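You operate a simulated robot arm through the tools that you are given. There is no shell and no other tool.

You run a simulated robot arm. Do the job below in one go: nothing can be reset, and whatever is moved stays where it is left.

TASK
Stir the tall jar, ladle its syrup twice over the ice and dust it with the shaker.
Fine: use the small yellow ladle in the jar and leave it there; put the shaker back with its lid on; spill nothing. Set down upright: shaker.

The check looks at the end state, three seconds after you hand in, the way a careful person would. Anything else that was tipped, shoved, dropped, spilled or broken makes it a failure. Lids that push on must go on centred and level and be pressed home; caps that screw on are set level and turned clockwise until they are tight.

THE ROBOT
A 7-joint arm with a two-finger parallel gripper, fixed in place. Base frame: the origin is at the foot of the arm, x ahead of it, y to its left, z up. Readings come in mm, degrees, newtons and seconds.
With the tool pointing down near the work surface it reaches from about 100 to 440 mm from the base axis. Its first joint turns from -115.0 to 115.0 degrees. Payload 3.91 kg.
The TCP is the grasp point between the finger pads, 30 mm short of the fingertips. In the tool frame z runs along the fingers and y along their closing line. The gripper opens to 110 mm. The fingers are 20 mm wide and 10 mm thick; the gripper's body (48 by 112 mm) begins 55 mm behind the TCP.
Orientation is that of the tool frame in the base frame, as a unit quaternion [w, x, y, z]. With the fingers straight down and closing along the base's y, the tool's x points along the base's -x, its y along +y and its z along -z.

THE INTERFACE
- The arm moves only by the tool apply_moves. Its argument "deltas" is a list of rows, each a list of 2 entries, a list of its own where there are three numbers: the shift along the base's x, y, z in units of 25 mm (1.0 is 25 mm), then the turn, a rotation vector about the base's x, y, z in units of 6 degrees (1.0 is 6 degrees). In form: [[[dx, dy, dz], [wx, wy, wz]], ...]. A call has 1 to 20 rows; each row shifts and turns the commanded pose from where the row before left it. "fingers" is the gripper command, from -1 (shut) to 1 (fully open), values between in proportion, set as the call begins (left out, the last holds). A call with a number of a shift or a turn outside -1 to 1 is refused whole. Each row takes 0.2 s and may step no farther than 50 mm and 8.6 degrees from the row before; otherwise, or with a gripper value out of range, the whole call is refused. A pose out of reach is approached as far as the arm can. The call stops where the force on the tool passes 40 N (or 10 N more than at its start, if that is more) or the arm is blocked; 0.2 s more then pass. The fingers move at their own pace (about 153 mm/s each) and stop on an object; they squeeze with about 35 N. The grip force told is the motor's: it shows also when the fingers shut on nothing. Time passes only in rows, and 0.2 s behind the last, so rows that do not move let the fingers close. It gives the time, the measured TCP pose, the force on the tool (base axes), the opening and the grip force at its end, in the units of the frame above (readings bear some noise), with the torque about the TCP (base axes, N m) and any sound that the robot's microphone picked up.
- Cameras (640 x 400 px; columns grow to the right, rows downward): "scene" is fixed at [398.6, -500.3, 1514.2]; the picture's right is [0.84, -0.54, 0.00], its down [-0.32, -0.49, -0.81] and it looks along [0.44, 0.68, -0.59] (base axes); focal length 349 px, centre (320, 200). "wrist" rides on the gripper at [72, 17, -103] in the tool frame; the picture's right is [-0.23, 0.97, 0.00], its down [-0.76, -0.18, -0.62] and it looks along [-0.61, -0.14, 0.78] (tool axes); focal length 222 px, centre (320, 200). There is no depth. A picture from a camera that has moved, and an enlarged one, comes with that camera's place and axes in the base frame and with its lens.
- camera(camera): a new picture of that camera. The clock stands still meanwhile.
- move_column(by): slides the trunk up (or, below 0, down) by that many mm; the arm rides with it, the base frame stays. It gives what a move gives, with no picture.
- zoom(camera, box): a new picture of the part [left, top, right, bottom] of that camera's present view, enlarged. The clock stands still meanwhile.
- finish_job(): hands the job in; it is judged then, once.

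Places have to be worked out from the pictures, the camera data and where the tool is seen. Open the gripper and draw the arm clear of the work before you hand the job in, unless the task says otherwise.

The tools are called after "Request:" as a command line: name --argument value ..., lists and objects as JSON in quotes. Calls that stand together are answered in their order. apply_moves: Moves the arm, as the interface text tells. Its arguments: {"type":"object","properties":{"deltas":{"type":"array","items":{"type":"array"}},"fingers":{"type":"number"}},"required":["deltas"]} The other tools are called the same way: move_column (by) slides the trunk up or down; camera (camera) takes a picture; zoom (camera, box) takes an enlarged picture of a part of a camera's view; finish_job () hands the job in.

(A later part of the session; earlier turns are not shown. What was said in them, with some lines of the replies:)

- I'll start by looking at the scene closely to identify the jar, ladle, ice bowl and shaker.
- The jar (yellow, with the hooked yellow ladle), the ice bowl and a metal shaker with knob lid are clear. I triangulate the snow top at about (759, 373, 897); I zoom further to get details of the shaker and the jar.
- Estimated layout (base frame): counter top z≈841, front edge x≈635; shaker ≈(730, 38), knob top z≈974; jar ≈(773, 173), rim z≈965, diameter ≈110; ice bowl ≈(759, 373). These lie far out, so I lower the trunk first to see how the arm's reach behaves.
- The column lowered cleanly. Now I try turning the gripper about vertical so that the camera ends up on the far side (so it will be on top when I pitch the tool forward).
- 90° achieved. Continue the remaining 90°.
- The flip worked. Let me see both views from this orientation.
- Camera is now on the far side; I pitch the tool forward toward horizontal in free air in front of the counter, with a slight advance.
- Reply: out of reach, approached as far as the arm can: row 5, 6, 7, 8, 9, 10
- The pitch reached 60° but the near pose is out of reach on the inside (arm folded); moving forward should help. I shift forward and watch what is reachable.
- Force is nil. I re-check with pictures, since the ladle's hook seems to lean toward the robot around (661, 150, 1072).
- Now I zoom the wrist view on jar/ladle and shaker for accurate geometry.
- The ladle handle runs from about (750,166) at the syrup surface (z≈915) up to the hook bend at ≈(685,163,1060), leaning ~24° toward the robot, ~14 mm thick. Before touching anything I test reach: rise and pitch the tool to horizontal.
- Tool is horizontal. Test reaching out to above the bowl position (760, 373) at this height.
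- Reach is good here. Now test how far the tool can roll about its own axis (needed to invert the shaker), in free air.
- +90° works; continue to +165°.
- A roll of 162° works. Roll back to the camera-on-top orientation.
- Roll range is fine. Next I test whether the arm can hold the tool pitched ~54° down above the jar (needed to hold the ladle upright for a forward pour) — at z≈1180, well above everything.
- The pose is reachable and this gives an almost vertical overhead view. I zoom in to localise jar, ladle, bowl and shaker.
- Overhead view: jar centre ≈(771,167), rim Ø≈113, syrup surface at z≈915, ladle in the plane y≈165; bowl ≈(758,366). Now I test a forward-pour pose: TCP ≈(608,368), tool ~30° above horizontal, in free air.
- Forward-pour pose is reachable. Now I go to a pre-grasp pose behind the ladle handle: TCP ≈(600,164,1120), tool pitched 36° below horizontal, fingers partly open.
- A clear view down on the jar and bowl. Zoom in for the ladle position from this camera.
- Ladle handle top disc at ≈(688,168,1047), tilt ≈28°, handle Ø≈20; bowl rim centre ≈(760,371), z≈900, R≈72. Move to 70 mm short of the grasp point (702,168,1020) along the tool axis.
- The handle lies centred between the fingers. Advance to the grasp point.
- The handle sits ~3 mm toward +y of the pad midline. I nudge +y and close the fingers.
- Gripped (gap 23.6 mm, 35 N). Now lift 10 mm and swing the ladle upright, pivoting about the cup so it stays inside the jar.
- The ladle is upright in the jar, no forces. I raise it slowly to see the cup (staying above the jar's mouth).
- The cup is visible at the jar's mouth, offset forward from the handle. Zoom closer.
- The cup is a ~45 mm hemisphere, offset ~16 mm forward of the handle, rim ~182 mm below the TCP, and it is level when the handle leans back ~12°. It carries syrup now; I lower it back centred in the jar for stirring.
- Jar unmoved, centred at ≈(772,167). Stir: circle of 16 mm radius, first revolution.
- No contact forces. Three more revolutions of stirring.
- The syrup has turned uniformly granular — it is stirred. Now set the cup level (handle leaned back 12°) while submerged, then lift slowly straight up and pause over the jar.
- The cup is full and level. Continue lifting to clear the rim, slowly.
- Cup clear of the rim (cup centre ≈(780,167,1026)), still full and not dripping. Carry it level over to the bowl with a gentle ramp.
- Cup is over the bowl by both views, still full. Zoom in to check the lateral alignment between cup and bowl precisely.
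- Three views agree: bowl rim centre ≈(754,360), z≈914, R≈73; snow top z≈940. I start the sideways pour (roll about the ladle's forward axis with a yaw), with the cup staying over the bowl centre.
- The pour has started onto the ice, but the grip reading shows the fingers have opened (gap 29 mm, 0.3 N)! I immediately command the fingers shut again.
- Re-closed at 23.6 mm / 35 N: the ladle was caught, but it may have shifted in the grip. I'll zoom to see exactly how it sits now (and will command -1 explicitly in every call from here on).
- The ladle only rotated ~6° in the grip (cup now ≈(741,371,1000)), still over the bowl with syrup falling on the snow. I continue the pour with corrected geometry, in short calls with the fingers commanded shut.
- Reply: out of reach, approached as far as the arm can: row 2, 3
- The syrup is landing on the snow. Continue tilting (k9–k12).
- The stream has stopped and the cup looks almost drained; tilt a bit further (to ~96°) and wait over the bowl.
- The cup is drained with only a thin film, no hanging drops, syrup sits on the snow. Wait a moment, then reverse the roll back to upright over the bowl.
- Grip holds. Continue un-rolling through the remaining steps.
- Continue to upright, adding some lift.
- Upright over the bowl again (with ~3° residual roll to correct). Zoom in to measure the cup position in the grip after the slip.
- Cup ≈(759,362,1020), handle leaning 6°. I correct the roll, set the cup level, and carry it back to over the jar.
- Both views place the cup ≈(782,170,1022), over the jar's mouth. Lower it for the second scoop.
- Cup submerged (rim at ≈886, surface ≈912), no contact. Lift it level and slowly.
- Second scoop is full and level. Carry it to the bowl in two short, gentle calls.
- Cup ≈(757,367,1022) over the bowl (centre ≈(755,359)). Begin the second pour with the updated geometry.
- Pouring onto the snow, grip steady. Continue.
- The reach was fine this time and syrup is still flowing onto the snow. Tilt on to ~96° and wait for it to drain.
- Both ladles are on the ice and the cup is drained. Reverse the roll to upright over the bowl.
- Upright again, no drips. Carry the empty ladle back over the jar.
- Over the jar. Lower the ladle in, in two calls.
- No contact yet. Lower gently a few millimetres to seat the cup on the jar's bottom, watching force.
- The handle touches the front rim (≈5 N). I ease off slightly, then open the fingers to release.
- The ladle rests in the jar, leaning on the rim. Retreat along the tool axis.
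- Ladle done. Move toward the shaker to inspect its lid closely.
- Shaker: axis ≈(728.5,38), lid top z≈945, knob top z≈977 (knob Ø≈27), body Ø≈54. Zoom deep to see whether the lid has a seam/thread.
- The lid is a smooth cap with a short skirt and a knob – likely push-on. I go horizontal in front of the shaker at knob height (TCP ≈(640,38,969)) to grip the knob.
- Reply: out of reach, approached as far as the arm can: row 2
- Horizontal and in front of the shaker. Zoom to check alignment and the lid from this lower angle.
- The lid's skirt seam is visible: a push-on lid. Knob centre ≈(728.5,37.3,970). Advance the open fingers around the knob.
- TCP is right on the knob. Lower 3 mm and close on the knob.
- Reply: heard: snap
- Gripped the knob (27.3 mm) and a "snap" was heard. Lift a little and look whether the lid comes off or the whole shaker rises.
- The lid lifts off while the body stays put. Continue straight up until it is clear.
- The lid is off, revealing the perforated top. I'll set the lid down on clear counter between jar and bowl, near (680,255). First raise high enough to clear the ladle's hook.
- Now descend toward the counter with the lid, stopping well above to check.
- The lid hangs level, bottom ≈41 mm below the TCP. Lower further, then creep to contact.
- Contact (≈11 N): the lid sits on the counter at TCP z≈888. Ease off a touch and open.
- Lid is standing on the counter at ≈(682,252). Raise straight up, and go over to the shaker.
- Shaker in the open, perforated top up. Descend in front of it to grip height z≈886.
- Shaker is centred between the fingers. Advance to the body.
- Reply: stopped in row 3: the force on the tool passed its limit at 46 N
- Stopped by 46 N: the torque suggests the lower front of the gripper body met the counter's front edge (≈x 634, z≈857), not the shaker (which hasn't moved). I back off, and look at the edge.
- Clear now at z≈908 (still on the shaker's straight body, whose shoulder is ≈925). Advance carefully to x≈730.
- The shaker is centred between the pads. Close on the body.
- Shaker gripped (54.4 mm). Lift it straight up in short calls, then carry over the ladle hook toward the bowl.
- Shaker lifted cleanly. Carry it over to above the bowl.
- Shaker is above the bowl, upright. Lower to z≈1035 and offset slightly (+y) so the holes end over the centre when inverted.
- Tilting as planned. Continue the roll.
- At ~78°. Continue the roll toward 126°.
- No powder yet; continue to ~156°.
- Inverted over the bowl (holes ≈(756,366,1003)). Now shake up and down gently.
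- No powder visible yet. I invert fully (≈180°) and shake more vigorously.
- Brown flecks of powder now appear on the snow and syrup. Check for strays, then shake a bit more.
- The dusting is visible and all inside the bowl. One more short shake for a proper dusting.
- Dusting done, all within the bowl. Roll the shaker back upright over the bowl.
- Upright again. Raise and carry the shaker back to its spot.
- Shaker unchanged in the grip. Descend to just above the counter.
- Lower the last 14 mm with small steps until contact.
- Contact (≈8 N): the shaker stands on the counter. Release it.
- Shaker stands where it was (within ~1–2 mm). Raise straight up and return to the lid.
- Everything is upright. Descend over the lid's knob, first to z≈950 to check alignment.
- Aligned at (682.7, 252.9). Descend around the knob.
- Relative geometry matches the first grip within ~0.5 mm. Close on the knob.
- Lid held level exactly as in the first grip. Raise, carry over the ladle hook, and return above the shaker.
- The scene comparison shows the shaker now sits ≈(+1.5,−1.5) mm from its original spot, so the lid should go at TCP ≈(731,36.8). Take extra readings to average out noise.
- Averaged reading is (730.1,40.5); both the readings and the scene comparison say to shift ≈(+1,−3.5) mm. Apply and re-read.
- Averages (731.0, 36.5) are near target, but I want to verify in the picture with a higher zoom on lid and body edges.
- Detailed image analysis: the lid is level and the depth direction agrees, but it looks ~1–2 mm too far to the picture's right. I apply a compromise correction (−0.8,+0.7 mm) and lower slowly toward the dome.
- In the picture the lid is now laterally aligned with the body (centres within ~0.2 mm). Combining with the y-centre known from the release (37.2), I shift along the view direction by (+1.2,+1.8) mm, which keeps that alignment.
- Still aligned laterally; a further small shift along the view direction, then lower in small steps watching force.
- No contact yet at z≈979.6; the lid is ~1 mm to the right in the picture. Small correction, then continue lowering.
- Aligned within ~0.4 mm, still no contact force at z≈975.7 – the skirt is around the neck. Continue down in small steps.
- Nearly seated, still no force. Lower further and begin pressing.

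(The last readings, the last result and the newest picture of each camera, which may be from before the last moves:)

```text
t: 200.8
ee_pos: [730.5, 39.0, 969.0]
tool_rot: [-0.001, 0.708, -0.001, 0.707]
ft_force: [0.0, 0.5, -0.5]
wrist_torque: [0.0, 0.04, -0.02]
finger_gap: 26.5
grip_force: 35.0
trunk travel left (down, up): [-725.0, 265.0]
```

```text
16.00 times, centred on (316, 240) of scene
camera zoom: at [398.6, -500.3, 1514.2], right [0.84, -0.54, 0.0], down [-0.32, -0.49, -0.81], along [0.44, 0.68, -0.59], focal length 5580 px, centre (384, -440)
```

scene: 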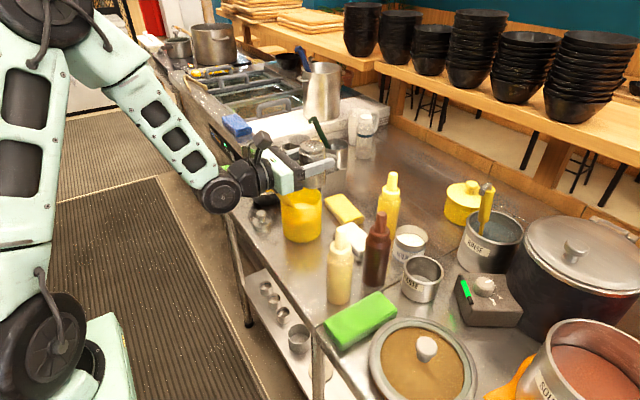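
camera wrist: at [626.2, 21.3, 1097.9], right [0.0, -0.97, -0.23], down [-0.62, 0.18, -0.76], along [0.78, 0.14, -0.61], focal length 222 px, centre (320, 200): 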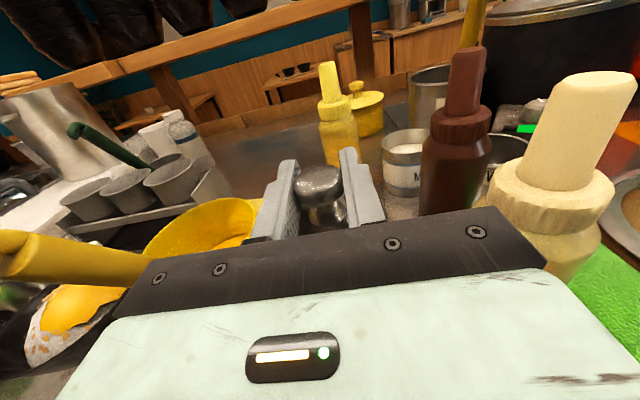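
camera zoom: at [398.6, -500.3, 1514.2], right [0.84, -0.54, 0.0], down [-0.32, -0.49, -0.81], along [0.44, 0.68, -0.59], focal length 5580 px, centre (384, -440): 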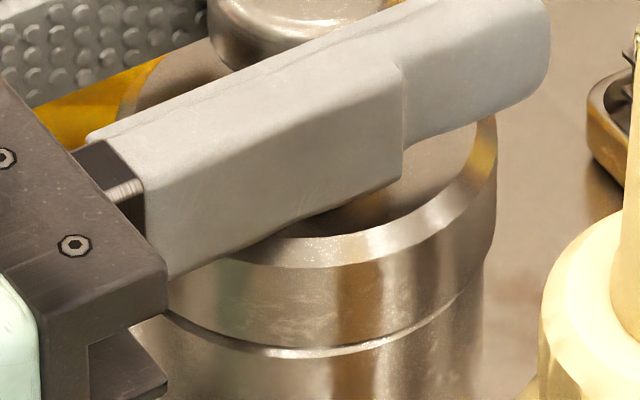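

The lid is concentric and level, ~1 mm from seated. Press down in small steps.

Request:
apply_moves --deltas '[[[0, 0, -0.06], [0, 0, 0]], [[0, 0, -0.06], [0, 0, 0]], [[0, 0, 0], [0, 0, 0]]]' --fingers -1

Request:
zoom --camera "scene" --box '[300, 230, 332, 250]'

```text
t: 201.6
ee_pos: [730.8, 38.0, 967.9]
tool_rot: [-0.003, 0.706, 0.0, 0.708]
ft_force: [-5.9, -0.5, 21.9]
wrist_torque: [-0.07, 0.44, -0.03]
finger_gap: 26.5
grip_force: 35.2
trunk travel left (down, up): [-725.0, 265.0]
heard: snap
```

```text
16.00 times, centred on (316, 240) of scene
camera zoom: at [398.6, -500.3, 1514.2], right [0.84, -0.54, 0.0], down [-0.32, -0.49, -0.81], along [0.44, 0.68, -0.59], focal length 5580 px, centre (384, -440)
```

zoom: 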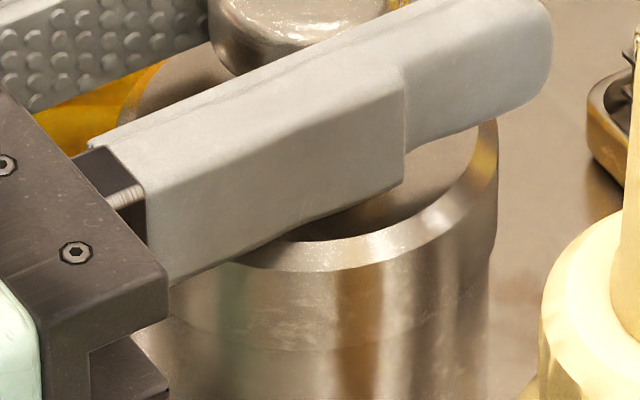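

"Snap" at 22 N: the lid is pressed home and the seam is closed. Ease off slightly and open the fingers.

Request:
apply_moves --deltas '[[[0, 0, 0.03], [0, 0, 0]], [[0, 0, 0], [0, 0, 0]]]' --fingers -1

Request:
apply_moves --deltas '[[[0, 0, 0], [0, 0, 0]], [[0, 0, 0], [0, 0, 0]], [[0, 0, 0], [0, 0, 0]]]' --fingers -0.05

Request:
zoom --camera "scene" --box '[270, 200, 350, 280]'

Request:
zoom --camera "wrist" --box '[240, 100, 420, 240]'

```text
t: 202.2
ee_pos: [731.3, 39.1, 968.3]
tool_rot: [-0.001, 0.707, -0.001, 0.708]
ft_force: [0.2, -1.2, 21.5]
wrist_torque: [-0.03, -0.25, -0.09]
finger_gap: 26.6
grip_force: 34.9
trunk travel left (down, up): [-725.0, 265.0]
```

```text
t: 203.0
ee_pos: [731.3, 38.2, 967.0]
tool_rot: [-0.001, 0.708, -0.001, 0.706]
ft_force: [0.5, 0.6, -0.1]
wrist_torque: [0.0, 0.02, -0.02]
finger_gap: 52.5
grip_force: 0.0
trunk travel left (down, up): [-725.0, 265.0]
```

```text
5.00 times, centred on (310, 240) of scene
camera zoom: at [398.6, -500.3, 1514.2], right [0.84, -0.54, 0.0], down [-0.32, -0.49, -0.81], along [0.44, 0.68, -0.59], focal length 1744 px, centre (370, 0)
```

zoom: 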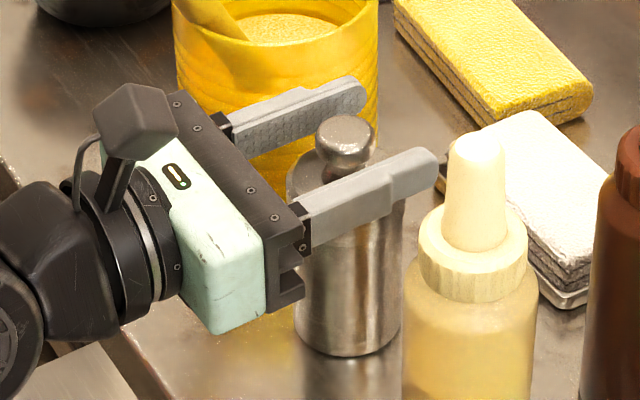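

```text
2.86 times, centred on (330, 170) of wrist
camera zoom: at [628.3, 19.5, 1040.5], right [0.0, -0.97, -0.23], down [-0.62, 0.18, -0.76], along [0.78, 0.14, -0.61], focal length 635 px, centre (291, 286)
```

zoom: 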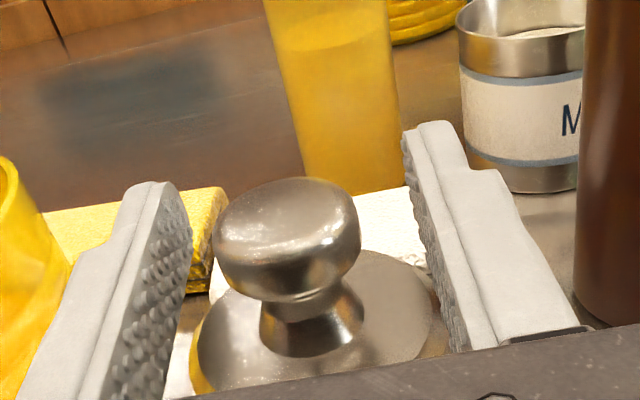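

Lid is on, fingers released. Raise straight up and inspect everything.

Request:
apply_moves --deltas '[[[0, 0, 0.4], [0, 0, 0]], [[0, 0, 0.8], [0, 0, 0]], [[0, 0, 1], [0, 0, 0]], [[0, 0, 1], [0, 0, 0]], [[0, 0, 1], [0, 0, 0]], [[0, 0, 1], [0, 0, 0]], [[0, 0, 1], [0, 0, 0]], [[0, 0, 1], [0, 0, 0]]]' --fingers -0.05

Request:
zoom --camera "scene" --box '[290, 210, 350, 280]'

Request:
zoom --camera "scene" --box '[300, 225, 332, 250]'

Request:
zoom --camera "scene" --box '[210, 140, 370, 290]'

```text
t: 204.8
ee_pos: [731.5, 38.6, 1146.9]
tool_rot: [0.0, 0.707, -0.001, 0.707]
ft_force: [1.1, -0.5, 0.4]
wrist_torque: [-0.01, 0.01, -0.04]
finger_gap: 52.4
grip_force: 0.1
trunk travel left (down, up): [-725.0, 265.0]
```

```text
5.71 times, centred on (320, 245) of scene
camera zoom: at [398.6, -500.3, 1514.2], right [0.84, -0.54, 0.0], down [-0.32, -0.49, -0.81], along [0.44, 0.68, -0.59], focal length 1993 px, centre (320, -57)
```

zoom: 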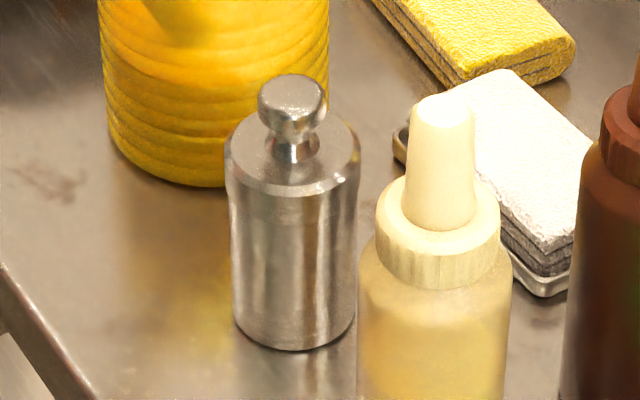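

```text
16.00 times, centred on (316, 238) of scene
camera zoom: at [398.6, -500.3, 1514.2], right [0.84, -0.54, 0.0], down [-0.32, -0.49, -0.81], along [0.44, 0.68, -0.59], focal length 5580 px, centre (384, -400)
```

zoom: 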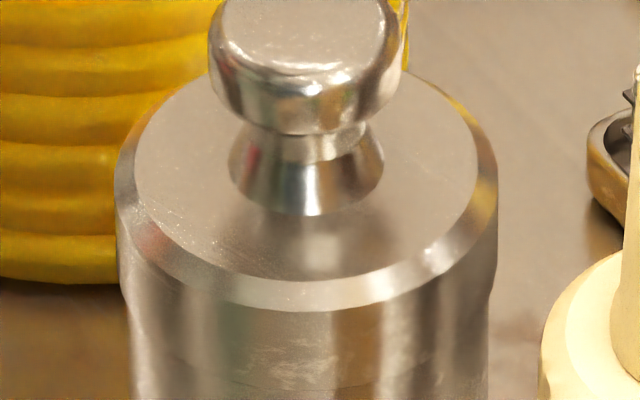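

```text
2.67 times, centred on (290, 215) of scene
camera zoom: at [398.6, -500.3, 1514.2], right [0.84, -0.54, 0.0], down [-0.32, -0.49, -0.81], along [0.44, 0.68, -0.59], focal length 930 px, centre (400, 160)
```

zoom: 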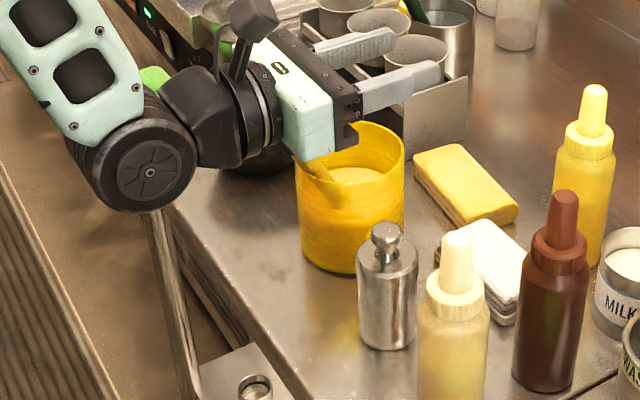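

The lid sits centred, level and closed, just as at the start. Now draw the arm back and up, clear of the work, and open the gripper.

Request:
apply_moves --deltas '[[[-0.3, 0, 0.6], [0, 0, 0]], [[-0.5, 0, 0.6], [0, 0.5, 0]], [[-0.6, 0, 0.4], [0, 1, 0]], [[-0.6, 0, 0.3], [0, 1, 0]], [[-0.6, 0, 0.3], [0, 1, 0]], [[-0.6, 0, 0.3], [0, 1, 0]], [[-0.6, 0, 0.2], [0, 1, 0]], [[-0.6, 0, 0], [0, 1, 0]], [[-0.6, 0, 0], [0, 1, 0]], [[-0.6, 0, 0], [0, 1, 0]], [[-0.6, 0, 0], [0, 1, 0]]]' --fingers 1

Request:
camera --camera "scene"

Request:
camera --camera "wrist"

Request:
zoom --camera "scene" --box '[210, 140, 340, 260]'

```text
t: 207.2
ee_pos: [576.4, 38.0, 1213.8]
tool_rot: [-0.001, 0.959, -0.001, 0.284]
ft_force: [0.4, -0.8, 0.5]
wrist_torque: [0.01, 0.0, 0.0]
finger_gap: 109.8
grip_force: 0.1
trunk travel left (down, up): [-725.0, 265.0]
```

```text
taken
```

scene: 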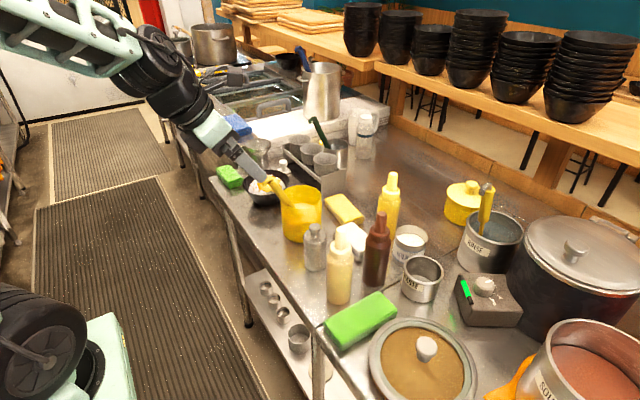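

```text
taken
camera wrist: at [580.8, 19.8, 1341.9], right [-0.19, -0.97, -0.13], down [-0.98, 0.18, 0.11], along [-0.09, 0.14, -0.99], focal length 222 px, centre (320, 200)
```

wrist: 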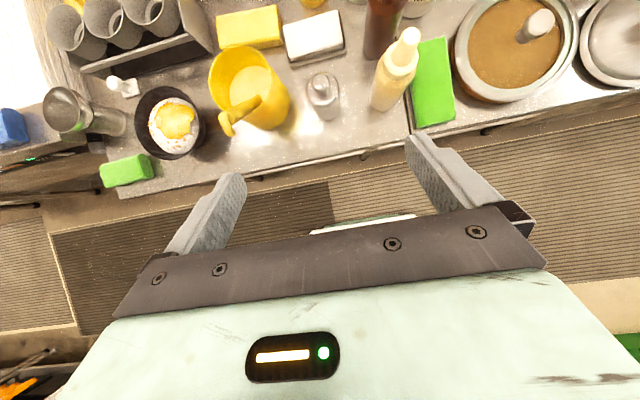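

```text
3.33 times, centred on (275, 200) of scene
camera zoom: at [398.6, -500.3, 1514.2], right [0.84, -0.54, 0.0], down [-0.32, -0.49, -0.81], along [0.44, 0.68, -0.59], focal length 1163 px, centre (470, 200)
```

zoom: 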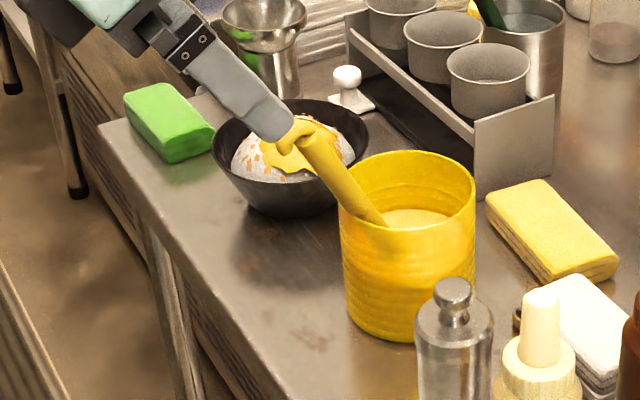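

Gripper is open and clear. Final check of the bowl, ladle, shaker and counter from above for spills.

Request:
zoom --camera "wrist" --box '[110, 60, 230, 180]'

Request:
zoom --camera "wrist" --box '[190, 30, 360, 170]'

Request:
zoom --camera "scene" --box '[240, 165, 320, 245]'

```text
3.33 times, centred on (170, 120) of wrist
camera zoom: at [580.8, 19.8, 1341.9], right [-0.19, -0.97, -0.13], down [-0.98, 0.18, 0.11], along [-0.09, 0.14, -0.99], focal length 740 px, centre (820, 467)
```

zoom: 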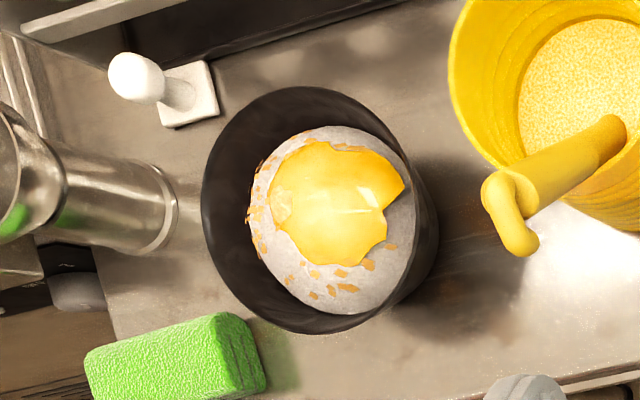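

```text
2.86 times, centred on (275, 100) of wrist
camera zoom: at [580.8, 19.8, 1341.9], right [-0.19, -0.97, -0.13], down [-0.98, 0.18, 0.11], along [-0.09, 0.14, -0.99], focal length 635 px, centre (449, 486)
```

zoom: 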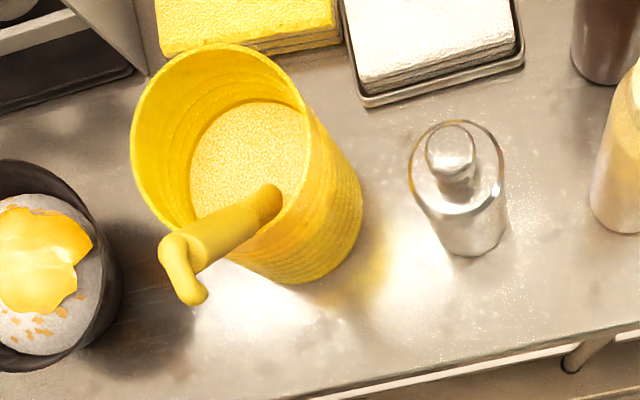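

```text
5.00 times, centred on (280, 205) of scene
camera zoom: at [398.6, -500.3, 1514.2], right [0.84, -0.54, 0.0], down [-0.32, -0.49, -0.81], along [0.44, 0.68, -0.59], focal length 1744 px, centre (520, 175)
```

zoom: 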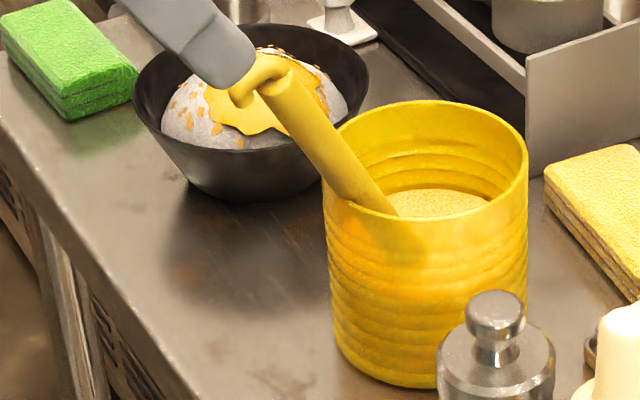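

The counter is clean. The bowl holds both ladles of syrup and the dusting, the yellow ladle is in the jar, the shaker is upright with its lid snapped on, and the gripper is open and clear. Handing in.

Request:
finish_job

```text
The job is handed in.
```

I stirred the jar, poured two ladles of its syrup over the ice and dusted it with the shaker. The job is handed in. In the last pictures I saw no syrup or powder on the counter, and nothing was tipped or out of place.

- **Ladle:** the small yellow ladle is back in the jar, leaning on the rim. The gripper opened by itself during the first pour, while the cup was over the bowl. I closed it again at once, so the ladle only turned slightly in the grip and the syrup still landed on the ice.
- **Dusting:** the powder flecks are all inside the bowl. They lie mostly on the ice around the syrup rather than on top of it.
- **Shaker:** it stands upright about 3 mm from where it started. Its lid is on level and snapped shut under about 22 N.
- **Bump:** the gripper body touched the counter's front edge once (46 N) while I was reaching for the shaker. Nothing moved.

The gripper is open and the arm is drawn back clear of the counter.
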